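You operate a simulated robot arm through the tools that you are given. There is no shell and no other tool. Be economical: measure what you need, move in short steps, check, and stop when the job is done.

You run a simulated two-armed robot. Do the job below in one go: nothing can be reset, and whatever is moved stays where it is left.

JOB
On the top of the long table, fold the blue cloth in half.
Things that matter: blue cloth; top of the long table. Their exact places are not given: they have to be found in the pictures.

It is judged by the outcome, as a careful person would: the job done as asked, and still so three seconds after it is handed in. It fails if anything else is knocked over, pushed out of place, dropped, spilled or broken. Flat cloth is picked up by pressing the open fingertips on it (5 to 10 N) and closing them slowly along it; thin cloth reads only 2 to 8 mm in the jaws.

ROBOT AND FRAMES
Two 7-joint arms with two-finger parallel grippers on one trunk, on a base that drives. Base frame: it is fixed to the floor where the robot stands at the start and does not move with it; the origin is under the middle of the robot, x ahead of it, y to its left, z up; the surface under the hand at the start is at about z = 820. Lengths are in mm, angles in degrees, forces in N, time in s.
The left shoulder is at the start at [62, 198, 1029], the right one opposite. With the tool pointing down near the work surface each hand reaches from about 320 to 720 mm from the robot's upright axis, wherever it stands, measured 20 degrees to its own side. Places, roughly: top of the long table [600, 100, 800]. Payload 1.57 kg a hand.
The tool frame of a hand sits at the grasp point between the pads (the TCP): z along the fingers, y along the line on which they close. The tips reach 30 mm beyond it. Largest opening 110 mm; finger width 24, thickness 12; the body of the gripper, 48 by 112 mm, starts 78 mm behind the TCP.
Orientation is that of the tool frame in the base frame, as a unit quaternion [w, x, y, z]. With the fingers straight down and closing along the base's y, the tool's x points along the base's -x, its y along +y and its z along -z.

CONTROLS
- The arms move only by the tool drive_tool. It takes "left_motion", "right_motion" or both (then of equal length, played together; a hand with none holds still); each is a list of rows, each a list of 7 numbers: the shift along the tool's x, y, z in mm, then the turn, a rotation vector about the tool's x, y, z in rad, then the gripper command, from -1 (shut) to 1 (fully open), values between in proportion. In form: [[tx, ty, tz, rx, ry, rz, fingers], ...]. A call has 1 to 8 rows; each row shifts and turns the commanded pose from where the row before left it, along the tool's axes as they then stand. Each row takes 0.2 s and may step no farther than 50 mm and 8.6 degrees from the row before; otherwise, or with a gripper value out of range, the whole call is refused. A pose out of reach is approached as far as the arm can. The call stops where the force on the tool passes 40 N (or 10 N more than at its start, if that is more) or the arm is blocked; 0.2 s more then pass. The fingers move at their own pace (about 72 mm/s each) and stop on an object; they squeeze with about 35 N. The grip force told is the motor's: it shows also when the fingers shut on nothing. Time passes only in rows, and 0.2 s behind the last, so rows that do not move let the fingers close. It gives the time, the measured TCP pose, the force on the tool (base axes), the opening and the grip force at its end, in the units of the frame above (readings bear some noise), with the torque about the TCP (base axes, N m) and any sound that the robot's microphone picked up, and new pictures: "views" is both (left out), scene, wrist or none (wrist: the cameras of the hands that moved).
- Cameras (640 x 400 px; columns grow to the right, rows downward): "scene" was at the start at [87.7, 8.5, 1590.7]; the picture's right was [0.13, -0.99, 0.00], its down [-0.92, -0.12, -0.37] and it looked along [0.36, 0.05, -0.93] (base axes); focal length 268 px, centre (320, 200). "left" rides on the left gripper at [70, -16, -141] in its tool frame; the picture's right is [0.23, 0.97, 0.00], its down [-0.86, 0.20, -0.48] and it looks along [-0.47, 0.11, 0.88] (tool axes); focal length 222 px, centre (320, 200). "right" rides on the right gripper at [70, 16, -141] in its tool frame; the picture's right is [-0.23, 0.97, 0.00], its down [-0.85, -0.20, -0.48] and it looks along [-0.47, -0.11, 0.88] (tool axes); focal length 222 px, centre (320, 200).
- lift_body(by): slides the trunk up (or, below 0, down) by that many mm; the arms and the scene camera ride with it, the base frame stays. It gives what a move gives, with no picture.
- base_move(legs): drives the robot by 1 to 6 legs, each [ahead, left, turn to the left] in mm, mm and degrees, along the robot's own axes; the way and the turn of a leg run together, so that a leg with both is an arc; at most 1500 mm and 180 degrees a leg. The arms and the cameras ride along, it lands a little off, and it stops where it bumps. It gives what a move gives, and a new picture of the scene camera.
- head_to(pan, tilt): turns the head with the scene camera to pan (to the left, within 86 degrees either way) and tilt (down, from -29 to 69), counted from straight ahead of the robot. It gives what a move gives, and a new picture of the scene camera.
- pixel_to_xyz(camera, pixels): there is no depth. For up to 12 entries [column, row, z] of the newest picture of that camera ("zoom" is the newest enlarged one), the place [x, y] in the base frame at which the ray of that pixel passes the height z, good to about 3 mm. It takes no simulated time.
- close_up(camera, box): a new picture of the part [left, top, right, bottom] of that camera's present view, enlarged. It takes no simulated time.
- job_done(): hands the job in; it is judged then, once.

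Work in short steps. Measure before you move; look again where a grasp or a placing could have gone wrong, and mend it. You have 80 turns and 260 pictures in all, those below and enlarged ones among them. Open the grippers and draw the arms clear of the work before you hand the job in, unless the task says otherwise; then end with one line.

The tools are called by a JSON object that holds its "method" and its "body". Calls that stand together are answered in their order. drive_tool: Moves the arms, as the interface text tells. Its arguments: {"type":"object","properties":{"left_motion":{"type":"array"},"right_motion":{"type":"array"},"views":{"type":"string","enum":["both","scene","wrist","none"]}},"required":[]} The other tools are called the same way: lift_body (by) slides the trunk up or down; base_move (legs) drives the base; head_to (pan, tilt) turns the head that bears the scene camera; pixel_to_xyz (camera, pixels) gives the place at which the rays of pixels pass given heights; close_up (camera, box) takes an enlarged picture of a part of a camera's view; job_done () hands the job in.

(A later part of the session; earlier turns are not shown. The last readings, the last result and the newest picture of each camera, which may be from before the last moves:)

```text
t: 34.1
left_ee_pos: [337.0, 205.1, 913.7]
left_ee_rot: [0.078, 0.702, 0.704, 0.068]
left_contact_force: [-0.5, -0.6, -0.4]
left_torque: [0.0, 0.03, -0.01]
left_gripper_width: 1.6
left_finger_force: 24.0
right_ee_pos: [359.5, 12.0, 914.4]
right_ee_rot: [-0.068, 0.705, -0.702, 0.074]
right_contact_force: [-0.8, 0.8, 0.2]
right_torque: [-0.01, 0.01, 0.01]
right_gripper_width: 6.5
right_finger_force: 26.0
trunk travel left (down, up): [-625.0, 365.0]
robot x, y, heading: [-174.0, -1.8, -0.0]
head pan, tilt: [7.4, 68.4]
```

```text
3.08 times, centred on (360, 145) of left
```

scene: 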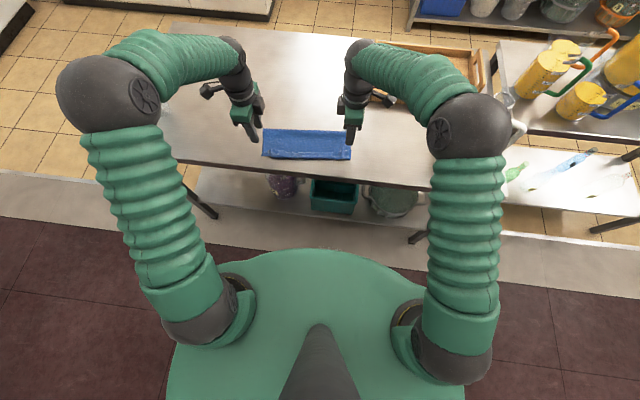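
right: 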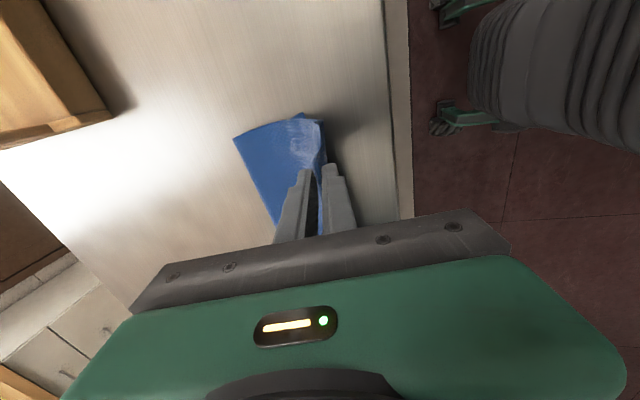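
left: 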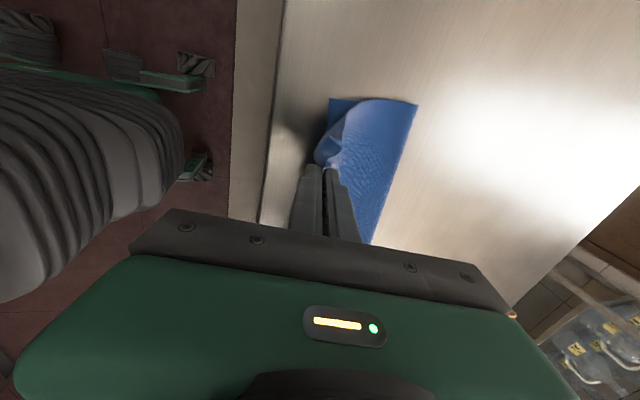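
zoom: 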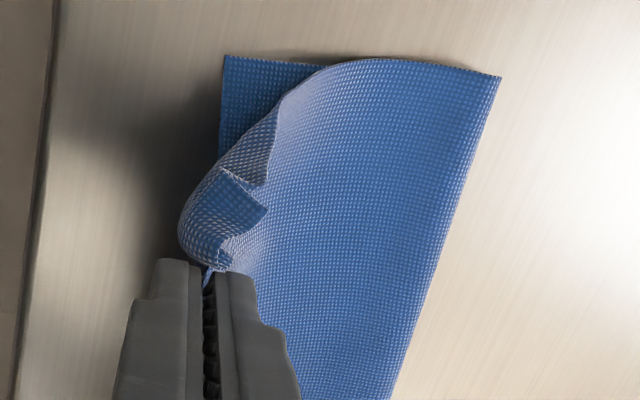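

Both grips hold the hem well. I pull it out low toward me so the flap straightens (tips to x≈325 left, 345 right, just above the table).

{"method": "drive_tool", "body": {"left_motion": [[0, -9, 10, -0.05, 0, 0, -1], [0, -9, 12, -0.05, 0, 0, -1], [0, -8, 12, -0.05, 0, 0, -1], [0, -8, 11, -0.05, 0, 0, -1]], "right_motion": [[0, 9, 10, 0.05, 0, 0, -1], [0, 9, 12, 0.05, 0, 0, -1], [0, 9, 12, 0.05, 0, 0, -1], [0, 9, 11, 0.05, 0, 0, -1]], "views": "wrist"}}

{"method": "close_up", "body": {"camera": "scene", "box": [250, 115, 360, 175]}}

{"method": "close_up", "body": {"camera": "right", "box": [220, 90, 380, 220]}}

{"method": "close_up", "body": {"camera": "left", "box": [260, 80, 440, 210]}}

```text
t: 35.1
left_ee_pos: [319.6, 199.0, 863.1]
left_ee_rot: [0.151, 0.692, 0.692, 0.137]
left_contact_force: [2.9, -20.4, 0.8]
left_torque: [-0.49, -0.13, -0.19]
left_gripper_width: 1.7
left_finger_force: 23.8
right_ee_pos: [354.7, -8.9, 872.5]
right_ee_rot: [0.147, -0.672, 0.712, -0.143]
right_contact_force: [-2.8, 19.9, -1.4]
right_torque: [0.44, 0.12, 0.22]
right_gripper_width: 6.5
right_finger_force: 26.2
trunk travel left (down, up): [-625.0, 365.0]
robot x, y, heading: [-175.3, 0.9, 0.0]
head pan, tilt: [7.4, 68.4]
```

right: 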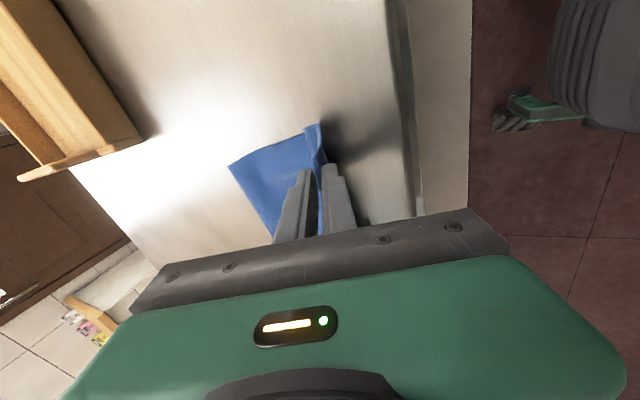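
left: 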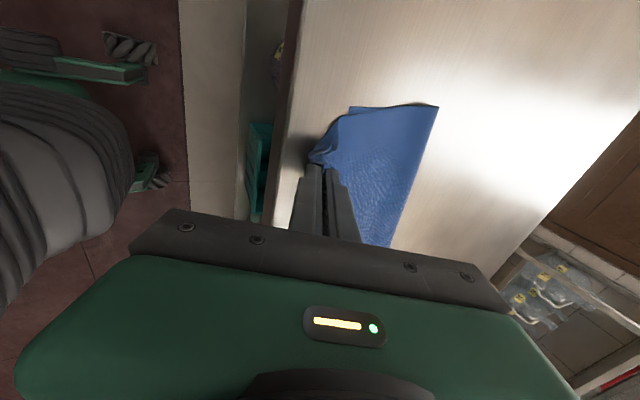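

```text
5.82 times, centred on (305, 145) of scene
```

zoom: 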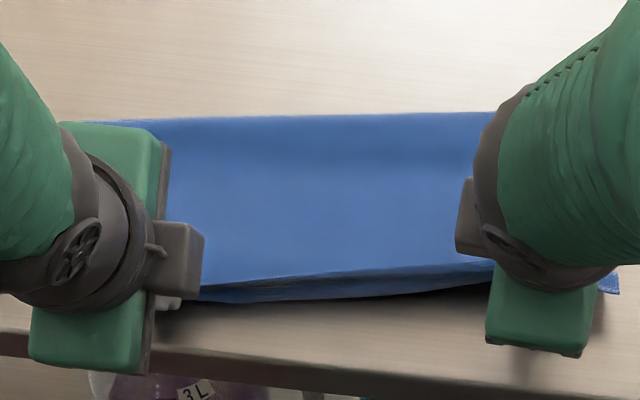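

```text
3.08 times, centred on (300, 155) of right
```

zoom: 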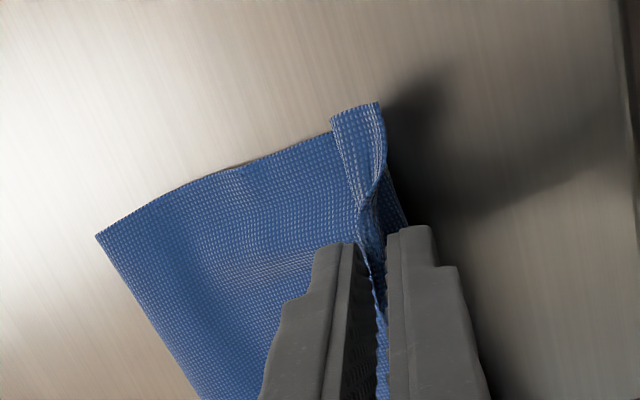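

```text
3.08 times, centred on (350, 145) of left
```

zoom: 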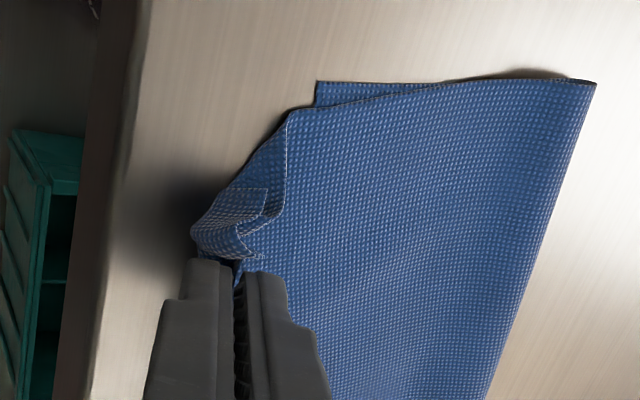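

Again the right arm slides outward once the tilt exceeds ~0.3 rad, so I take back half of its tilt and return it to y≈11, easing the tension.

{"method": "drive_tool", "body": {"left_motion": [[0, 0, 0, 0, 0, 0, -1], [2, 0, 0, 0.05, 0, 0, -1], [2, 0, 0, 0.05, 0, 0, -1]], "right_motion": [[-7, 3, 1, -0.07, 0.002, -0.021, -1], [-7, 4, 2, -0.07, 0.002, -0.021, -1], [-6, 5, 2, -0.07, 0.002, -0.021, -1]], "views": "none"}}

{"method": "close_up", "body": {"camera": "right", "box": [220, 90, 380, 220]}}

{"method": "close_up", "body": {"camera": "left", "box": [260, 80, 440, 210]}}

{"method": "close_up", "body": {"camera": "scene", "box": [250, 115, 360, 175]}}

```text
t: 35.9
left_ee_pos: [320.2, 202.5, 860.2]
left_ee_rot: [0.109, 0.698, 0.7, 0.105]
left_contact_force: [0.3, 0.0, 0.2]
left_torque: [0.01, 0.03, -0.01]
left_gripper_width: 1.8
left_finger_force: 23.4
right_ee_pos: [331.4, 21.6, 852.3]
right_ee_rot: [-0.059, 0.726, -0.681, 0.075]
right_contact_force: [17.9, -22.0, 27.9]
right_torque: [-0.4, -0.29, 0.05]
right_gripper_width: 6.0
right_finger_force: 26.0
trunk travel left (down, up): [-625.0, 365.0]
robot x, y, heading: [-172.4, 0.6, -0.0]
head pan, tilt: [7.4, 68.4]
```

```text
3.08 times, centred on (300, 155) of right
```

zoom: 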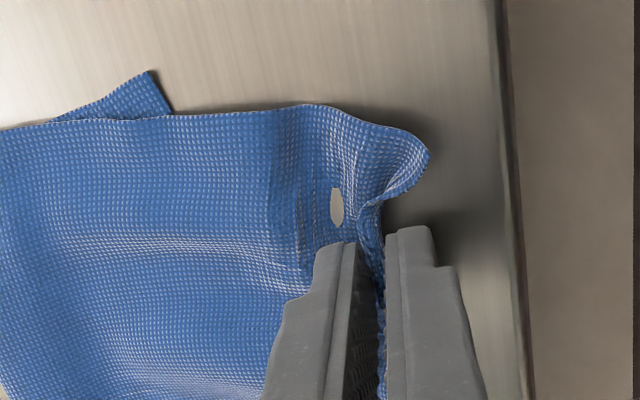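

```text
3.08 times, centred on (350, 145) of left
```

zoom: 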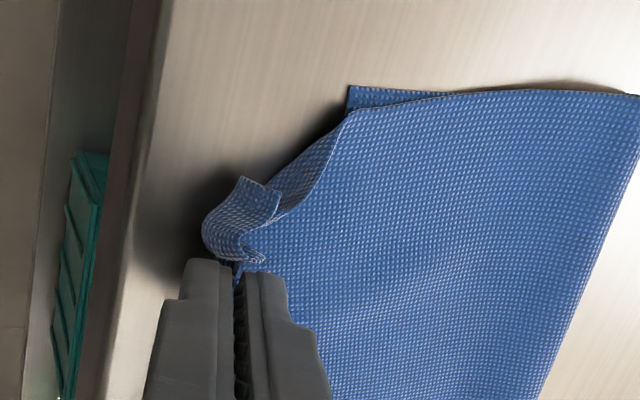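

```text
5.82 times, centred on (305, 145) of scene
```

zoom: 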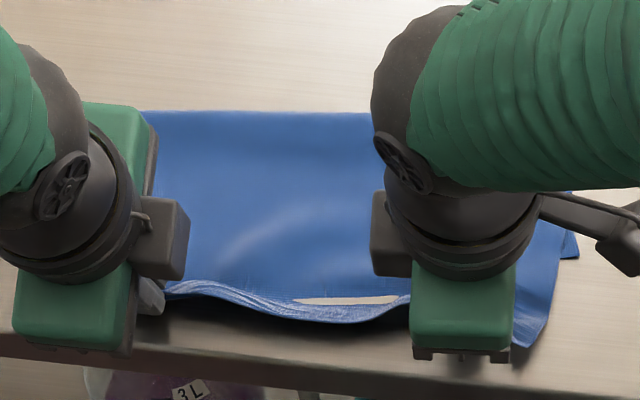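

The right hand overshot and is pressing on the table (33 N); the light patch in the cloth looks like table poking through the squeezed cloth. I raise the right hand and bring it back to about (345,12).

{"method": "drive_tool", "body": {"left_motion": [[0, 0, -8, 0.03, 0, 0, -1], [0, 0, -8, 0.03, 0, 0, -1], [0, 0, 0, 0, 0, 0, -1]], "right_motion": [[3, -5, -12, 0, 0, 0, -1], [3, -5, -12, 0, 0, 0, -1], [0, 0, 0, 0, 0, 0, -1]], "views": "scene"}}

{"method": "close_up", "body": {"camera": "right", "box": [220, 90, 380, 220]}}

{"method": "close_up", "body": {"camera": "scene", "box": [250, 115, 360, 175]}}

```text
t: 36.7
left_ee_pos: [315.3, 203.8, 875.7]
left_ee_rot: [0.09, 0.702, 0.702, 0.082]
left_contact_force: [0.0, -0.9, 0.1]
left_torque: [0.02, -0.03, -0.03]
left_gripper_width: 1.7
left_finger_force: 23.6
right_ee_pos: [332.5, 21.6, 875.6]
right_ee_rot: [-0.058, 0.726, -0.681, 0.072]
right_contact_force: [-0.3, 0.5, -0.4]
right_torque: [0.01, 0.03, 0.02]
right_gripper_width: 6.5
right_finger_force: 25.8
trunk travel left (down, up): [-625.0, 365.0]
robot x, y, heading: [-176.9, 0.4, 0.0]
head pan, tilt: [7.4, 68.4]
```

scene: 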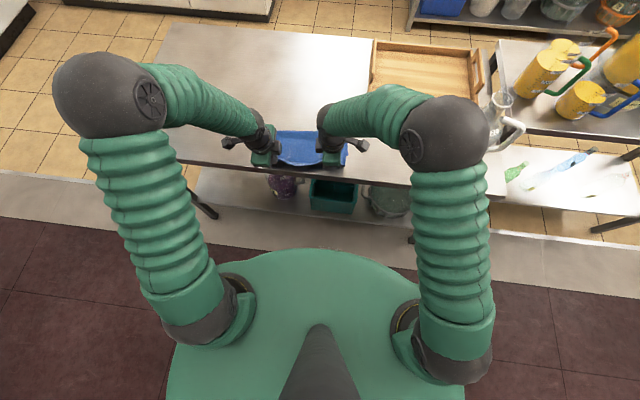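

```text
3.08 times, centred on (300, 155) of right
```

zoom: 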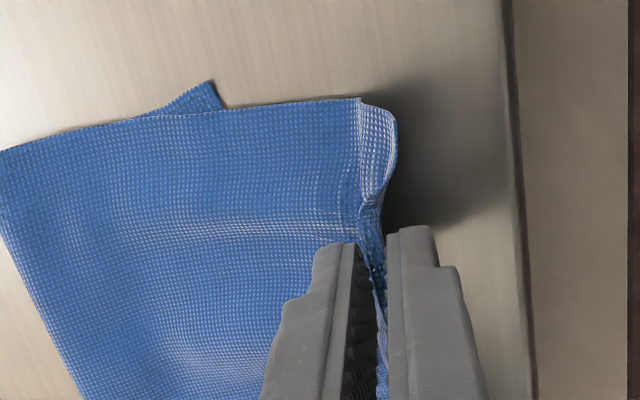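

```text
5.82 times, centred on (305, 145) of scene
```

zoom: 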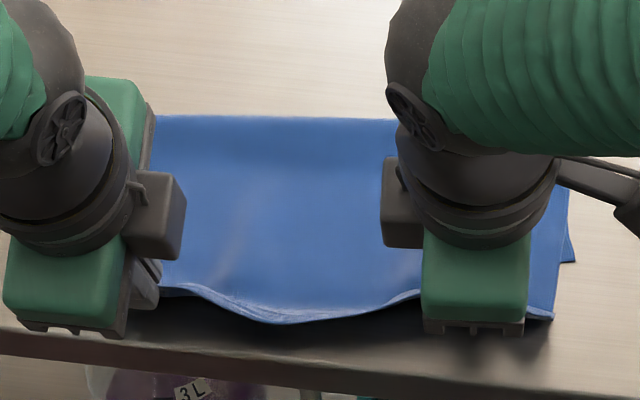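

No hole: the cloth is whole and the flap has straightened out. Now I bring the hem back over the lower edge (tips to x≈345 left, 363 right, right hand to y≈9) and lower it.

{"method": "drive_tool", "body": {"left_motion": [[0, 11.9, -2.2, 0, 0, 0, -1], [0, 10.7, 2.6, 0, 0, 0, -1], [0, -2.4, 9.7, 0, 0, 0, -1], [0, -1.5, 6, 0, 0, 0, -1]], "right_motion": [[7, -13.7, -2.4, 0, 0, 0, -1], [6, -11.8, 2.3, 0, 0, 0, -1], [0, 1.9, 9.8, 0, 0, 0, -1], [0, 1.2, 6, 0, 0, 0, -1]], "views": "none"}}

{"method": "close_up", "body": {"camera": "right", "box": [220, 90, 380, 220]}}

{"method": "close_up", "body": {"camera": "left", "box": [260, 80, 440, 210]}}

{"method": "close_up", "body": {"camera": "scene", "box": [250, 115, 360, 175]}}

```text
t: 37.7
left_ee_pos: [337.4, 206.8, 863.4]
left_ee_rot: [0.092, 0.701, 0.703, 0.081]
left_contact_force: [0.2, 0.2, 0.5]
left_torque: [-0.01, -0.01, 0.01]
left_gripper_width: 1.9
left_finger_force: 23.4
right_ee_pos: [358.7, 13.2, 864.0]
right_ee_rot: [-0.056, 0.726, -0.681, 0.073]
right_contact_force: [0.4, -0.2, 0.5]
right_torque: [-0.01, -0.02, 0.02]
right_gripper_width: 6.6
right_finger_force: 26.3
trunk travel left (down, up): [-625.0, 365.0]
robot x, y, heading: [-174.3, 1.0, 0.2]
head pan, tilt: [7.4, 68.4]
```

```text
3.08 times, centred on (300, 155) of right
```

zoom: 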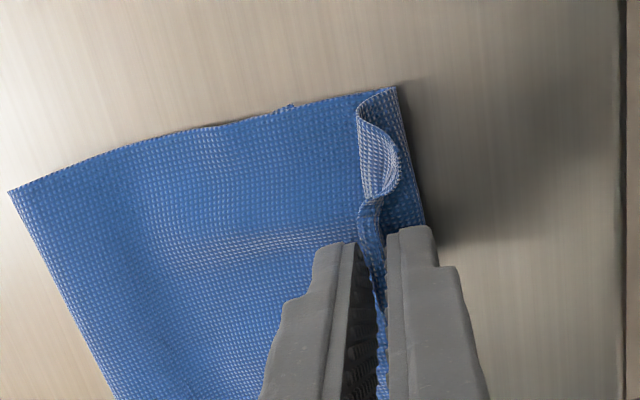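

```text
3.08 times, centred on (350, 145) of left
```

zoom: 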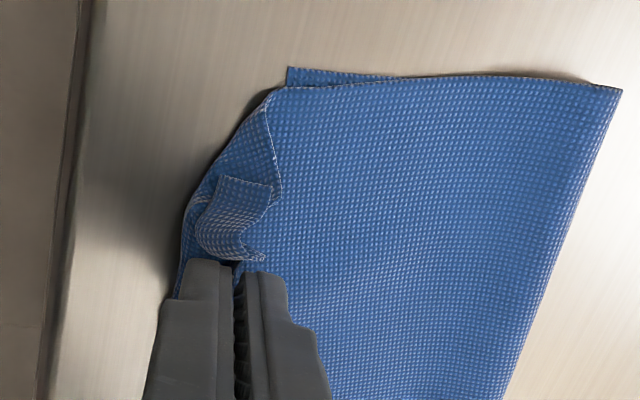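

```text
5.82 times, centred on (305, 145) of scene
```

zoom: 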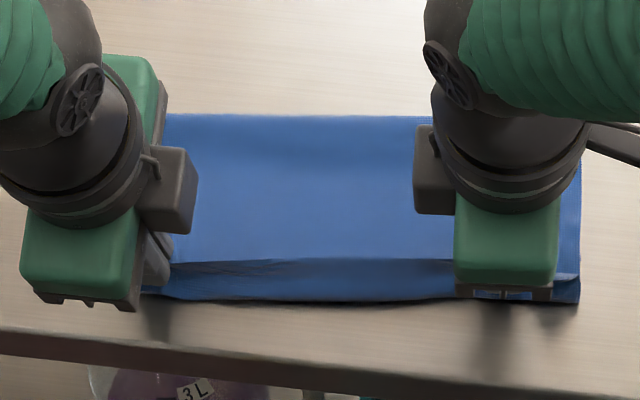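

The right hand's 6.6 mm grip holds a doubled layer, so its flap cannot straighten. I lower the right, open it, and rise a few mm to see whether the flap stands free for a cleaner pinch.

{"method": "drive_tool", "body": {"right_motion": [[0, 1, 6, 0, 0, 0, -1], [0, 0, 3, 0, 0, 0, -0.8], [0, 0, 0, 0, 0, 0, -0.5], [0, 0, 0, 0, 0, 0, -0.5], [0, 0, -15, 0, 0, 0, -0.5], [0, 0, -25, 0, 0, 0, -0.5]], "views": "none"}}

{"method": "close_up", "body": {"camera": "right", "box": [200, 80, 400, 230]}}

{"method": "close_up", "body": {"camera": "scene", "box": [250, 115, 360, 175]}}

```text
t: 39.1
left_ee_pos: [336.0, 207.9, 863.9]
left_ee_rot: [0.091, 0.7, 0.703, 0.081]
left_contact_force: [0.5, -0.1, 0.1]
left_torque: [0.03, -0.04, -0.01]
left_gripper_width: 1.9
left_finger_force: 23.1
right_ee_pos: [351.0, 14.4, 898.6]
right_ee_rot: [-0.057, 0.727, -0.68, 0.075]
right_contact_force: [-0.4, 0.6, 0.8]
right_torque: [-0.03, 0.0, 0.01]
right_gripper_width: 27.6
right_finger_force: 0.0
trunk travel left (down, up): [-625.0, 365.0]
robot x, y, heading: [-176.6, 2.8, -0.2]
head pan, tilt: [7.4, 68.4]
```

```text
2.67 times, centred on (300, 155) of right
```

zoom: 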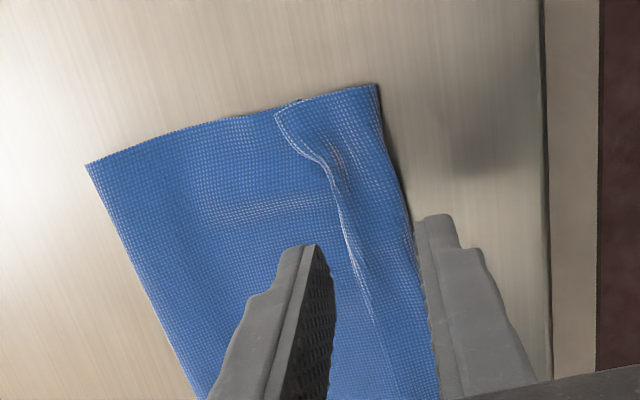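

```text
5.82 times, centred on (305, 145) of scene
```

zoom: 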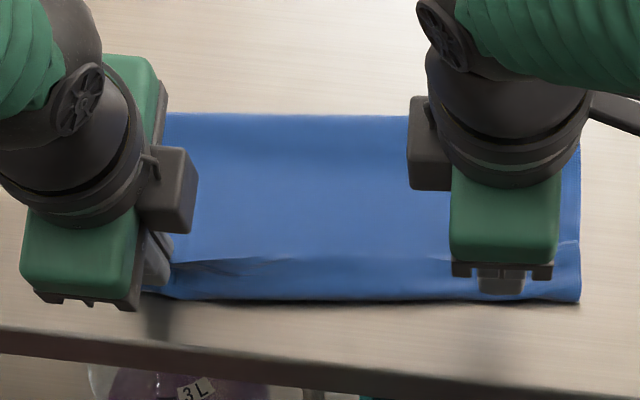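

The flap lies back but its hem is raised. I locate hem and bend through the right camera: hem (309,164), (292,134); bend (328,140), (336,170).

{"method": "pixel_to_xyz", "body": {"camera": "right", "pixels": [[309, 164, 828], [292, 134, 826], [328, 140, 824], [336, 170, 824], [314, 185, 826], [320, 112, 821], [287, 122, 824]]}}

```text
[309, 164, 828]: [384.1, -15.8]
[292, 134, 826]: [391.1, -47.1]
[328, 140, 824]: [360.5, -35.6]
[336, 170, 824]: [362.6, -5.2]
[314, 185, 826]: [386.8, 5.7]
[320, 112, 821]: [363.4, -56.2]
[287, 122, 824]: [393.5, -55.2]
```

I square the right hand up again and place it over the raised hem at (381,−12), hovering.

{"method": "drive_tool", "body": {"right_motion": [[0, 0, 0, -0.094, -0.012, 0.033, -0.56], [0, 0, 0, -0.093, -0.013, 0.033, -0.56], [13, -15, 12, 0, 0, 0, -0.56], [13, -15, 14, 0, 0, 0, -0.56], [0, 0, 10, 0, 0, 0, -0.56], [0, 0, 0, 0, 0, 0, -0.56]], "views": "none"}}

{"method": "close_up", "body": {"camera": "right", "box": [200, 80, 400, 230]}}

```text
t: 40.5
left_ee_pos: [335.8, 207.5, 864.4]
left_ee_rot: [0.092, 0.7, 0.703, 0.081]
left_contact_force: [-0.6, -1.8, -0.7]
left_torque: [-0.01, 0.0, 0.02]
left_gripper_width: 1.7
left_finger_force: 23.9
right_ee_pos: [381.7, -12.8, 861.4]
right_ee_rot: [0.0, -0.706, 0.708, 0.001]
right_contact_force: [0.3, -0.1, -0.3]
right_torque: [-0.03, 0.01, 0.0]
right_gripper_width: 24.1
right_finger_force: 0.1
trunk travel left (down, up): [-625.0, 365.0]
robot x, y, heading: [-175.6, 2.9, 0.3]
head pan, tilt: [7.4, 68.4]
```

```text
2.67 times, centred on (300, 155) of right
```

zoom: 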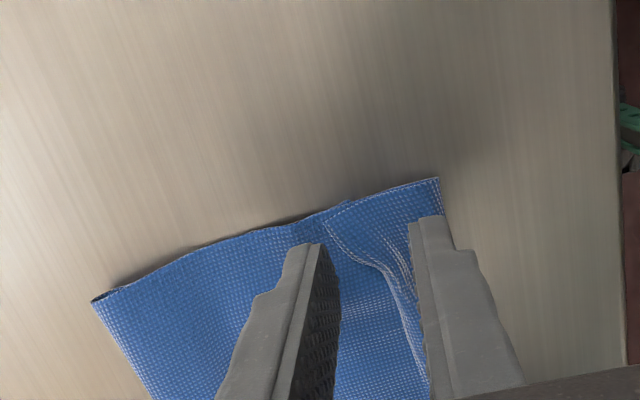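

The hem lies between the fingers. I shift 4 mm toward me, lower to a hair above the second layer, close and lift a little.

{"method": "drive_tool", "body": {"right_motion": [[0, 4, 5, 0, 0, 0, -0.56], [0, 0, 3, 0, 0, 0, -0.56], [0, 0, 0, 0, 0, 0, -0.7], [0, 0, 0, 0, 0, 0, -0.85], [0, 0, 0, 0, 0, 0, -1], [0, 0, 0, 0, 0, 0, -1], [0, 0, 0, 0, 0, 0, -1], [0, 0, -10, 0, 0, 0, -1]], "views": "none"}}

{"method": "close_up", "body": {"camera": "right", "box": [200, 80, 400, 230]}}

```text
t: 42.3
left_ee_pos: [336.8, 206.6, 864.3]
left_ee_rot: [0.09, 0.701, 0.703, 0.081]
left_contact_force: [-0.2, -0.4, 0.1]
left_torque: [-0.05, -0.04, 0.02]
left_gripper_width: 1.9
left_finger_force: 23.3
right_ee_pos: [378.3, -12.8, 862.4]
right_ee_rot: [-0.001, -0.707, 0.707, 0.0]
right_contact_force: [-0.5, 0.2, 0.4]
right_torque: [0.01, 0.0, 0.02]
right_gripper_width: 6.7
right_finger_force: 26.3
trunk travel left (down, up): [-625.0, 365.0]
robot x, y, heading: [-176.3, -1.0, 0.1]
head pan, tilt: [7.4, 68.4]
```

```text
2.67 times, centred on (300, 155) of right
```

zoom: 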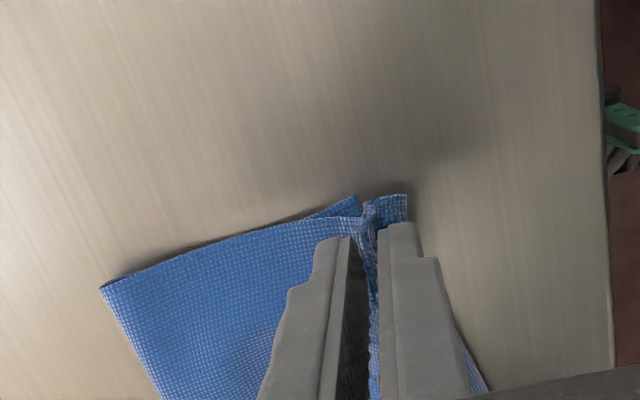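

It caught a double layer again. New approach: the left hand has a clean single grip, so I release and withdraw the right and let the left peel the flap out toward me.

{"method": "drive_tool", "body": {"right_motion": [[0, 0, 9, 0, 0, 0, -1], [0, 0, 0, 0, 0, 0, -0.7], [0, 0, 0, 0, 0, 0, -0.4], [0, 0, -20, 0, 0, 0, -0.4], [10, 0, -40, 0, 0, 0, -0.4], [45, 0, -15, 0, 0, 0, -0.4], [45, 0, 0, 0, 0, 0, -0.4]], "left_motion": [[0, 0, 0, 0, 0, 0, -1], [0, 0, 0, 0, 0, 0, -1], [0, 0, 0, 0, 0, 0, -1], [0, 0, -8, 0, 0, 0, -1], [0, -5, -8, 0, 0, 0, -1], [0, -10, 0, 0, 0, 0, -1], [0, -10, 0, 0, 0, 0, -1]], "views": "scene"}}

{"method": "close_up", "body": {"camera": "scene", "box": [250, 115, 360, 175]}}

{"method": "close_up", "body": {"camera": "left", "box": [240, 60, 440, 210]}}

```text
t: 43.9
left_ee_pos: [309.0, 206.0, 874.6]
left_ee_rot: [0.09, 0.7, 0.703, 0.082]
left_contact_force: [-0.6, -1.9, 0.1]
left_torque: [0.03, 0.02, -0.02]
left_gripper_width: 1.7
left_finger_force: 23.4
right_ee_pos: [379.7, -115.6, 927.7]
right_ee_rot: [0.0, 0.707, -0.707, -0.003]
right_contact_force: [-0.3, -1.1, 0.8]
right_torque: [0.02, -0.01, 0.01]
right_gripper_width: 33.0
right_finger_force: 0.0
trunk travel left (down, up): [-625.0, 365.0]
robot x, y, heading: [-176.7, 0.4, 0.2]
head pan, tilt: [7.4, 68.4]
```

scene: 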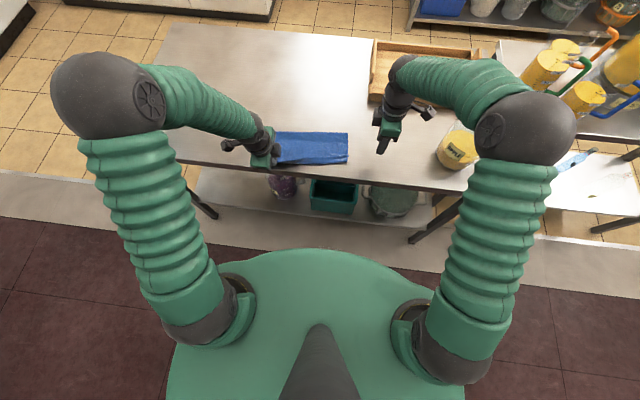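

```text
5.82 times, centred on (305, 145) of scene
```

zoom: 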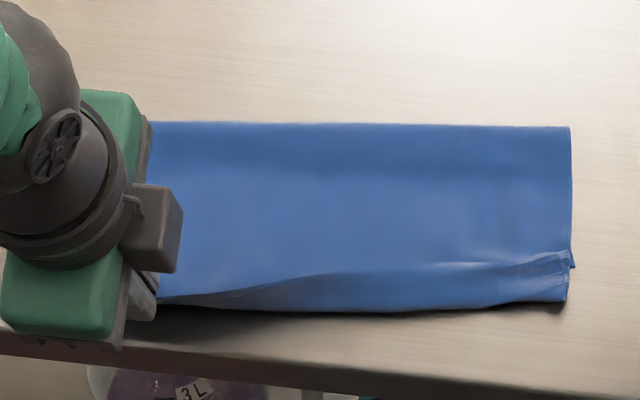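

```text
2.67 times, centred on (340, 135) of left
```

zoom: 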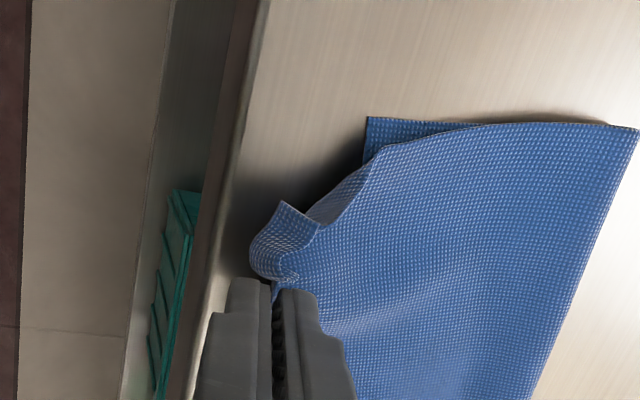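

The flap is peeling on the left. I lower it there onto the table at x≈313 and release, then lift away.

{"method": "drive_tool", "body": {"left_motion": [[0, -4, 10, 0, 0, 0, -1], [0, -4, 9, 0, 0, 0, -1], [0, 0, 2, 0, 0, 0, -0.8], [0, 0, 0, 0, 0, 0, -0.5], [0, 0, 0, 0, 0, 0, -0.4], [0, 0, -20, 0, 0, 0, -0.4], [10, 0, -40, 0, 0, 0, -0.4], [45, 0, -15, 0, 0, 0, -0.4]], "views": "none"}}

{"method": "close_up", "body": {"camera": "scene", "box": [250, 115, 360, 175]}}

{"method": "close_up", "body": {"camera": "left", "box": [220, 40, 460, 210]}}

```text
t: 45.7
left_ee_pos: [289.9, 264.7, 923.7]
left_ee_rot: [0.092, 0.701, 0.702, 0.08]
left_contact_force: [0.1, 0.4, 0.4]
left_torque: [-0.02, -0.02, 0.01]
left_gripper_width: 32.9
left_finger_force: 0.0
right_ee_pos: [380.5, -112.4, 927.0]
right_ee_rot: [-0.002, -0.707, 0.708, 0.001]
right_contact_force: [-0.2, -0.2, -0.5]
right_torque: [-0.01, -0.01, -0.01]
right_gripper_width: 33.0
right_finger_force: 0.0
trunk travel left (down, up): [-625.0, 365.0]
robot x, y, heading: [-174.3, -4.5, -0.0]
head pan, tilt: [7.4, 68.4]
```

```text
5.82 times, centred on (305, 145) of scene
```

zoom: 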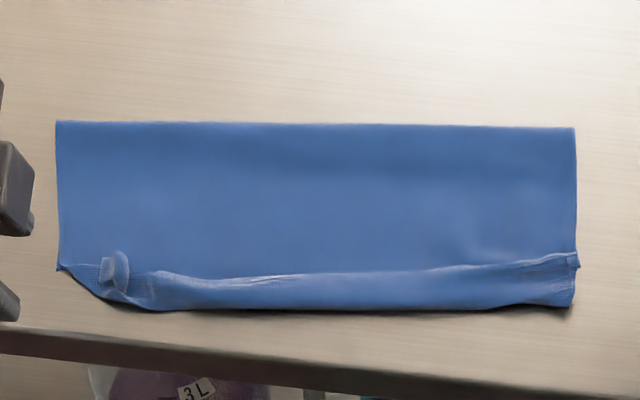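

```text
2.35 times, centred on (340, 125) of left
```

zoom: 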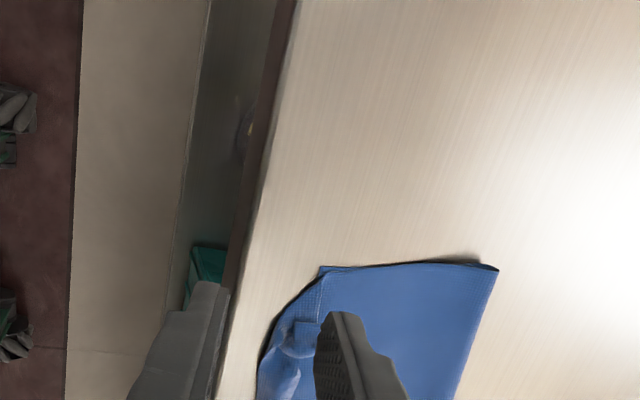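

A narrower flap (about 15–20 mm) remains. I look at the right end in detail before deciding how to re-grip.

{"method": "close_up", "body": {"camera": "right", "box": [220, 80, 420, 220]}}

{"method": "close_up", "body": {"camera": "scene", "box": [310, 130, 360, 170]}}

{"method": "close_up", "body": {"camera": "scene", "box": [252, 130, 302, 170]}}

```text
2.86 times, centred on (320, 150) of right
```

zoom: 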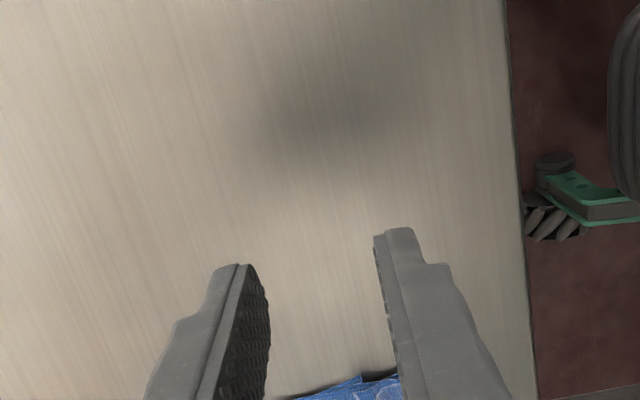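

```text
10.00 times, centred on (335, 150) of scene
```

zoom: 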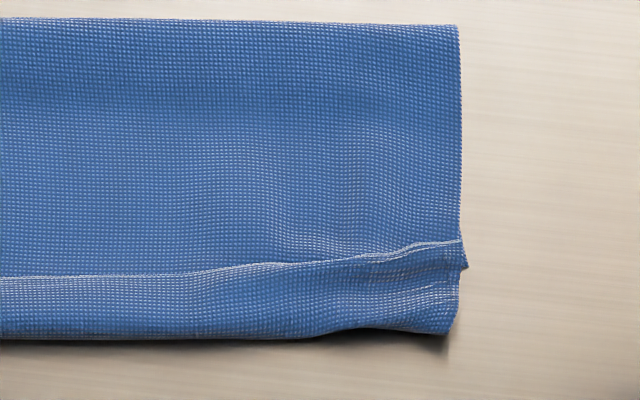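

```text
10.00 times, centred on (277, 150) of scene
```

zoom: 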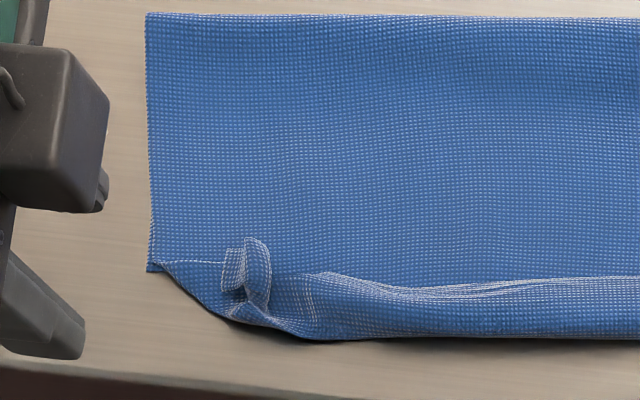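

Now it is clear: the upper layer overhangs the lower edge by ~25 mm and its hem doubles back. The fold line itself is off the middle, so I will unfold and redo it properly. First I locate the standing bit of hem at the left, zoom (255,265), plus other points.

{"method": "pixel_to_xyz", "body": {"camera": "zoom", "pixels": [[255, 255, 835], [255, 275, 828], [235, 265, 828], [148, 268, 820], [148, 12, 820], [320, 275, 826], [240, 320, 822], [320, 338, 822]]}}

```text
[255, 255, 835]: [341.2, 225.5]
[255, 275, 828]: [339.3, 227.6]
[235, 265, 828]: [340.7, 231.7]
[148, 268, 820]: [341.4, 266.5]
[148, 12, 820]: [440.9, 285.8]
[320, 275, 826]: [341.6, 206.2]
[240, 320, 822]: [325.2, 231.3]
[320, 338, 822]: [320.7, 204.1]
```

I untilt the left hand and bring it over the standing hem at (336,222), hovering.

{"method": "drive_tool", "body": {"left_motion": [[0, 0, 0, 0.12, 0, 0, -0.5], [0, 0, 0, 0.12, 0, 0, -0.5], [-21, 23, 10, 0, 0, 0, -0.5], [-22, 23, 20, 0, 0, 0, -0.5], [0, 0, 26, 0, 0, 0, -0.5], [0, 0, 0, 0, 0, 0, -0.5]], "views": "none"}}

{"method": "close_up", "body": {"camera": "left", "box": [220, 80, 420, 230]}}

```text
t: 47.1
left_ee_pos: [334.7, 221.2, 869.3]
left_ee_rot: [0.006, 0.707, 0.707, -0.003]
left_contact_force: [0.0, 0.4, 0.1]
left_torque: [0.01, 0.01, -0.02]
left_gripper_width: 27.5
left_finger_force: 0.1
right_ee_pos: [381.2, -112.1, 929.0]
right_ee_rot: [-0.001, -0.707, 0.708, 0.001]
right_contact_force: [-0.6, -0.2, 0.9]
right_torque: [0.0, 0.0, -0.01]
right_gripper_width: 33.1
right_finger_force: 0.0
trunk travel left (down, up): [-625.0, 365.0]
robot x, y, heading: [-170.0, -1.0, -0.2]
head pan, tilt: [7.4, 68.4]
```

```text
2.67 times, centred on (320, 155) of left
```

zoom: 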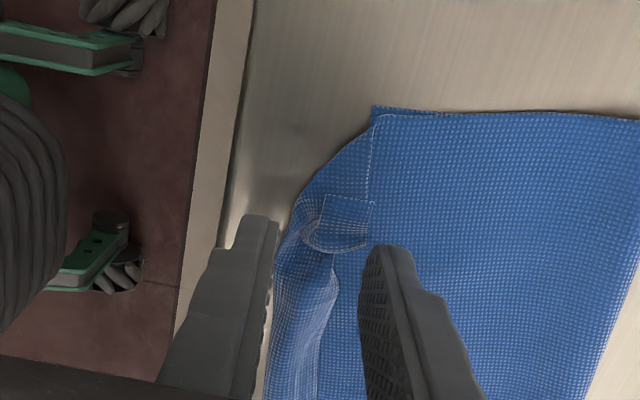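

The fingers straddle the flap nicely. I lower to TCP z≈856 (without pressing), close and lift 15 mm.

{"method": "drive_tool", "body": {"left_motion": [[0, 0, 7, 0, 0, 0, -0.5], [0, 0, 6.5, 0, 0, 0, -0.5], [0, 0, 0, 0, 0, 0, -0.7], [0, 0, 0, 0, 0, 0, -0.85], [0, 0, 0, 0, 0, 0, -1], [0, 0, 0, 0, 0, 0, -1], [0, 0, -8, 0, 0, 0, -1], [0, 4, -12, 0, 0, 0, -1]], "views": "none"}}

{"method": "close_up", "body": {"camera": "left", "box": [220, 80, 420, 230]}}

```text
t: 48.9
left_ee_pos: [337.5, 220.3, 874.7]
left_ee_rot: [0.005, 0.706, 0.708, -0.004]
left_contact_force: [0.2, -0.4, -1.0]
left_torque: [-0.01, -0.02, 0.01]
left_gripper_width: 2.6
left_finger_force: 24.3
right_ee_pos: [380.1, -114.0, 927.8]
right_ee_rot: [0.0, -0.707, 0.708, 0.001]
right_contact_force: [0.1, -0.4, 0.2]
right_torque: [0.02, -0.01, -0.02]
right_gripper_width: 32.9
right_finger_force: 0.1
trunk travel left (down, up): [-625.0, 365.0]
robot x, y, heading: [-177.5, -1.8, 0.1]
head pan, tilt: [7.4, 68.4]
```

```text
2.67 times, centred on (320, 155) of left
```

zoom: 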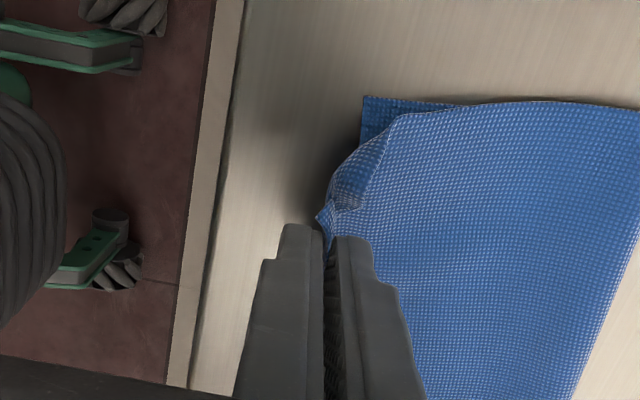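

The left hand holds the hem with the lower layer free. I carry the hem up and over to the far side to unfold the cloth.

{"method": "drive_tool", "body": {"left_motion": [[0, 10, -40, 0, 0, 0, -1], [0, 25, -35, 0, 0, 0, -1], [0, 40, -20, 0, 0, 0, -1], [2, 44, 0, 0, 0, 0, -1], [2, 44, 10, 0, 0, 0, -1], [2, 40, 25, 0, 0, 0, -1], [2, 30, 30, 0, 0, 0, -1], [0, 15, 25, 0, 0, 0, -1]], "views": "both"}}

{"method": "close_up", "body": {"camera": "scene", "box": [230, 70, 370, 175]}}

```text
t: 50.7
left_ee_pos: [512.3, 229.6, 881.5]
left_ee_rot: [0.006, 0.707, 0.708, -0.004]
left_contact_force: [-0.3, 0.0, -0.4]
left_torque: [0.03, 0.03, 0.01]
left_gripper_width: 2.6
left_finger_force: 23.9
left hand out of reach, approached as far as the arm can: row 6, 7, 8
right_ee_pos: [380.7, -113.2, 926.6]
right_ee_rot: [-0.001, -0.706, 0.708, 0.001]
right_contact_force: [-0.5, 0.2, 0.2]
right_torque: [-0.01, 0.0, -0.01]
right_gripper_width: 33.3
right_finger_force: 0.1
trunk travel left (down, up): [-625.0, 365.0]
robot x, y, heading: [-172.0, 0.2, -0.1]
head pan, tilt: [7.4, 68.4]
```

scene: 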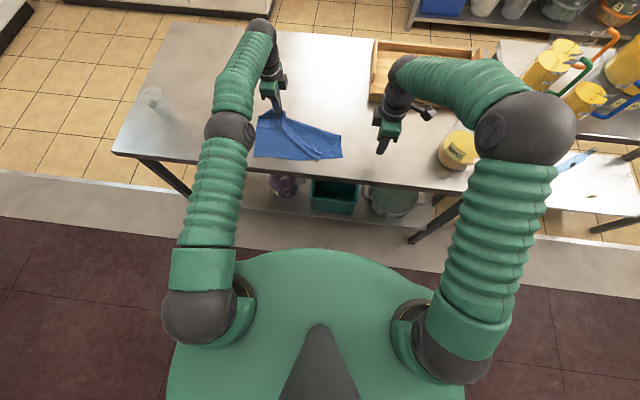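
left: 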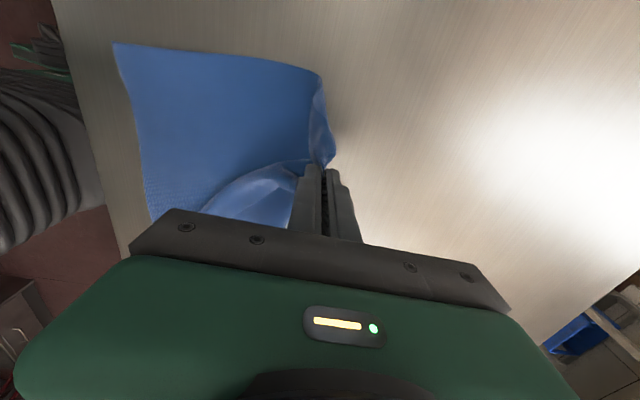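

```text
3.81 times, centred on (300, 122) of scene
```

zoom: 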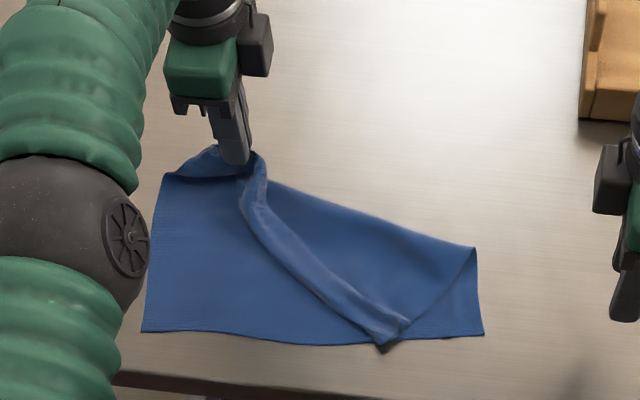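

The unfolding works; the arm is just at its reach. I drive the base forward 78 mm, which carries the held hem to x≈590.

{"method": "base_move", "body": {"legs": [[78, 0, 0]]}}

{"method": "close_up", "body": {"camera": "scene", "box": [220, 80, 380, 200]}}

```text
t: 51.8
left_ee_pos: [586.4, 226.9, 882.9]
left_ee_rot: [0.007, 0.707, 0.707, -0.004]
left_contact_force: [-0.5, -0.9, -1.1]
left_torque: [0.01, -0.06, 0.03]
left_gripper_width: 2.8
left_finger_force: 23.9
right_ee_pos: [456.2, -114.1, 927.8]
right_ee_rot: [-0.001, -0.706, 0.708, 0.001]
right_contact_force: [0.4, 0.1, -1.1]
right_torque: [-0.02, -0.02, -0.01]
right_gripper_width: 33.3
right_finger_force: 0.1
trunk travel left (down, up): [-625.0, 365.0]
robot x, y, heading: [-99.4, 0.2, 0.1]
head pan, tilt: [7.4, 68.4]
```

scene: 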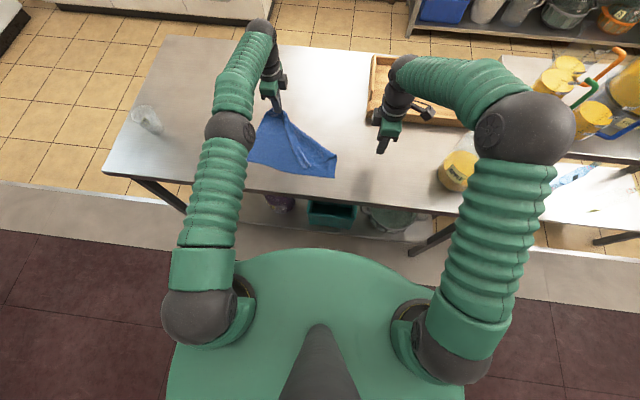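

```text
3.33 times, centred on (300, 140) of scene
```

zoom: 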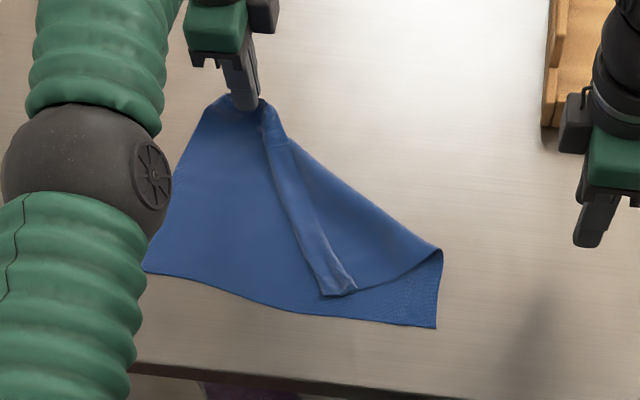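

The far-left corner is out; the far-right corner lies folded over at zoom (345,290). I measure it to pick it up with the right hand.

{"method": "pixel_to_xyz", "body": {"camera": "zoom", "pixels": [[325, 295, 825], [357, 289, 825], [345, 270, 826], [310, 245, 826], [442, 250, 822], [436, 327, 820], [145, 270, 820], [265, 98, 850]]}}

{"method": "close_up", "body": {"camera": "scene", "box": [275, 125, 345, 185]}}

```text
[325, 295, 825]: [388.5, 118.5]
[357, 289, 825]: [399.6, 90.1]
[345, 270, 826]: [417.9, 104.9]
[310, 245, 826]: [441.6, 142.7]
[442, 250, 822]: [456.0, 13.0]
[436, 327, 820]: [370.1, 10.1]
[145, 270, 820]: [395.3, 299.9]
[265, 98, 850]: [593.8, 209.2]
```

```text
6.67 times, centred on (310, 155) of scene
```

zoom: 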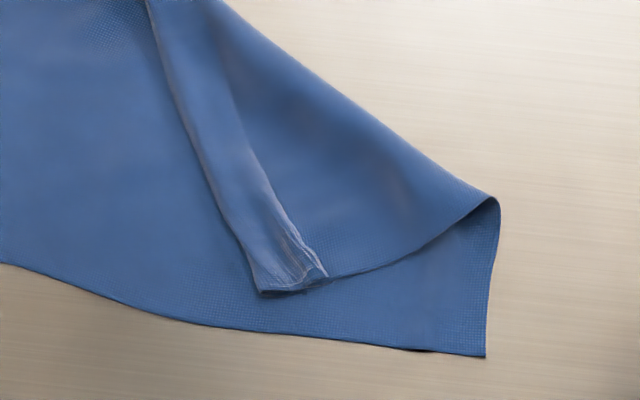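

I bring the right hand over the folded-over corner at (404,104), hovering at TCP z≈870.

{"method": "drive_tool", "body": {"right_motion": [[-36, 8.5, 4, 0, 0, 0, -0.45], [-36, 8.5, 6, 0, 0, 0, -0.45], [-36, 8.5, 8, 0, 0, 0, -0.45], [-36, 8.5, 10, 0, 0, 0, -0.45], [-37, 9, 15, 0, 0, 0, -0.45], [-37, 9, 15, 0, 0, 0, -0.45], [0, 0, 0, 0, 0, 0, -0.45]], "views": "wrist"}}

{"method": "close_up", "body": {"camera": "right", "box": [200, 80, 440, 230]}}

```text
t: 53.4
left_ee_pos: [587.9, 227.7, 883.9]
left_ee_rot: [0.007, 0.708, 0.707, -0.003]
left_contact_force: [0.4, 0.1, -0.6]
left_torque: [0.01, -0.03, 0.01]
left_gripper_width: 2.9
left_finger_force: 23.9
right_ee_pos: [403.8, 106.1, 869.4]
right_ee_rot: [0.0, -0.706, 0.708, 0.0]
right_contact_force: [0.6, 0.1, 0.2]
right_torque: [-0.02, 0.04, 0.0]
right_gripper_width: 30.4
right_finger_force: 0.1
trunk travel left (down, up): [-625.0, 365.0]
robot x, y, heading: [-100.2, -3.5, -0.1]
head pan, tilt: [7.4, 68.4]
```

right: 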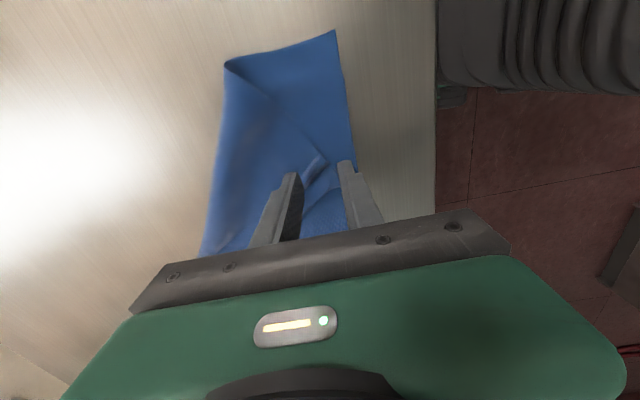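

```text
2.67 times, centred on (320, 155) of right
```

zoom: 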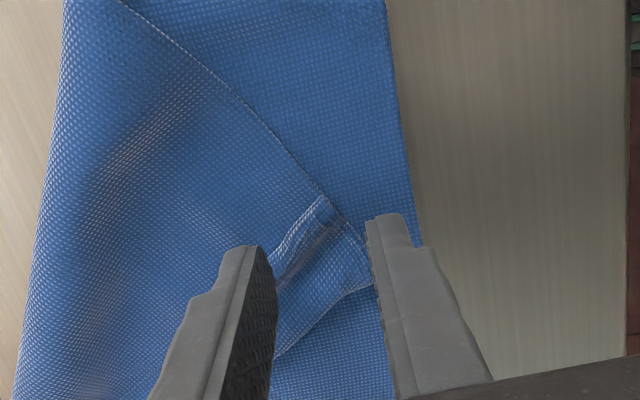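

The fingers straddle the strip end. I lower to TCP z≈855, close and lift a little.

{"method": "drive_tool", "body": {"right_motion": [[0, 0, 8, 0, 0, 0, -0.45], [0, 0, 6, 0, 0, 0, -0.45], [0, 0, 0, 0, 0, 0, -0.65], [0, 0, 0, 0, 0, 0, -0.85], [0, 0, 0, 0, 0, 0, -1], [0, 0, 0, 0, 0, 0, -1], [0, 0, -12, 0, 0, 0, -1], [0, 0, -15, 0, 0, 0, -1]], "views": "none"}}

{"method": "close_up", "body": {"camera": "right", "box": [200, 80, 440, 230]}}

{"method": "close_up", "body": {"camera": "scene", "box": [220, 80, 380, 200]}}

```text
t: 55.2
left_ee_pos: [587.8, 228.3, 884.3]
left_ee_rot: [0.007, 0.706, 0.708, -0.002]
left_contact_force: [0.7, 0.6, 0.0]
left_torque: [-0.02, -0.04, 0.04]
left_gripper_width: 2.9
left_finger_force: 24.1
right_ee_pos: [403.3, 104.2, 883.8]
right_ee_rot: [-0.001, -0.706, 0.708, 0.001]
right_contact_force: [-0.4, 0.8, -0.4]
right_torque: [0.0, 0.01, 0.01]
right_gripper_width: 1.8
right_finger_force: 23.6
trunk travel left (down, up): [-625.0, 365.0]
robot x, y, heading: [-96.4, -2.6, 0.2]
head pan, tilt: [7.4, 68.4]
```

```text
2.67 times, centred on (320, 155) of right
```

zoom: 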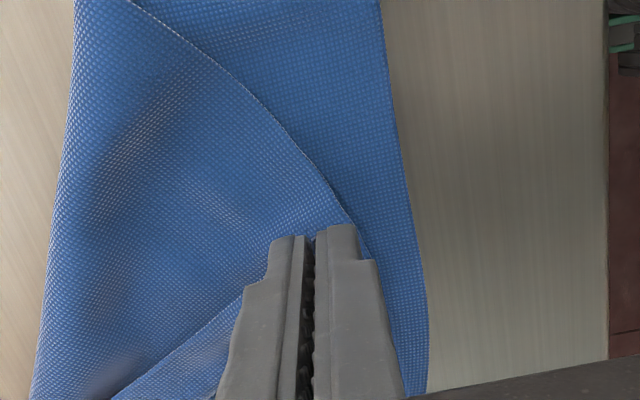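

```text
3.33 times, centred on (300, 140) of scene
```

zoom: 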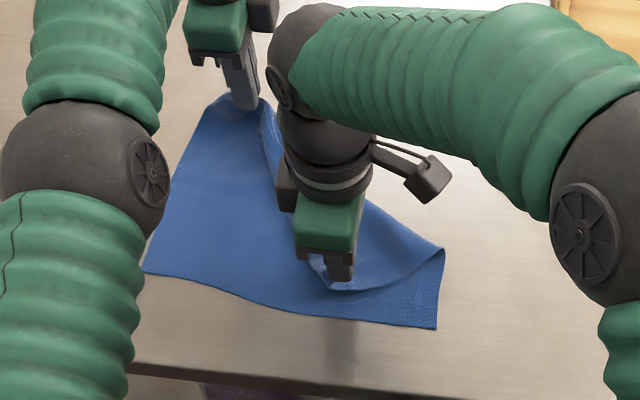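

The right hand has a clean single grip (1.8 mm). I carry this corner up and over to the far right, about (600,5).

{"method": "drive_tool", "body": {"right_motion": [[8, -15, -35, 0, 0, 0, -1], [12, -25, -35, 0, 0, 0, -1], [13, -30, -15, 0, 0, 0, -1], [14, -30, 0, 0, 0, 0, -1], [14, -30, 0, 0, 0, 0, -1], [13, -30, 15, 0, 0, 0, -1], [13, -25, 30, 0, 0, 0, -1], [12, -12, 20, 0, 0, 0, -1]], "views": "both"}}

{"method": "close_up", "body": {"camera": "scene", "box": [220, 60, 380, 190]}}

```text
t: 57.0
left_ee_pos: [587.8, 227.3, 883.3]
left_ee_rot: [0.007, 0.707, 0.707, -0.003]
left_contact_force: [-0.7, -1.2, -0.5]
left_torque: [-0.01, -0.02, 0.04]
left_gripper_width: 2.9
left_finger_force: 24.2
right_ee_pos: [557.8, -7.6, 907.9]
right_ee_rot: [0.0, -0.706, 0.708, 0.001]
right_contact_force: [-0.2, 1.3, -0.2]
right_torque: [0.04, -0.02, 0.01]
right_gripper_width: 1.7
right_finger_force: 23.7
right hand out of reach, approached as far as the arm can: row 6, 7, 8
trunk travel left (down, up): [-625.0, 365.0]
robot x, y, heading: [-99.4, -0.8, -0.1]
head pan, tilt: [7.4, 68.4]
```

scene: 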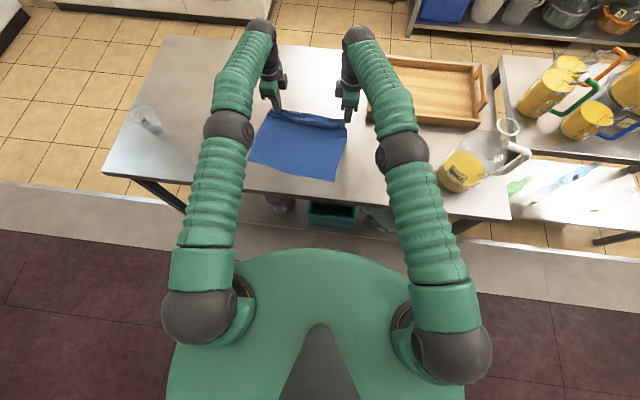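
right: 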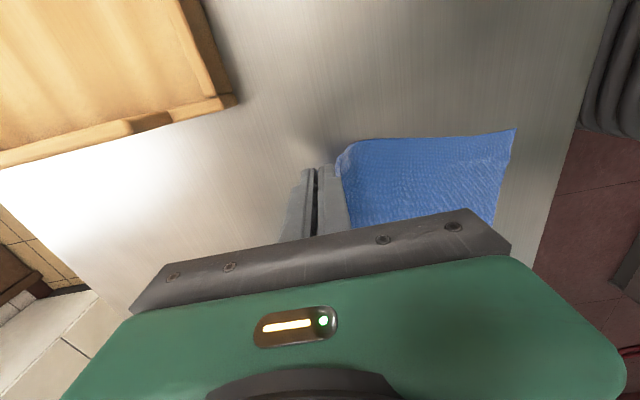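

```text
3.08 times, centred on (300, 125) of scene
```

zoom: 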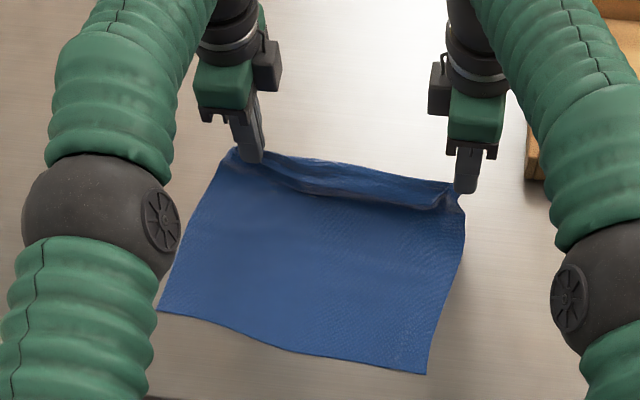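

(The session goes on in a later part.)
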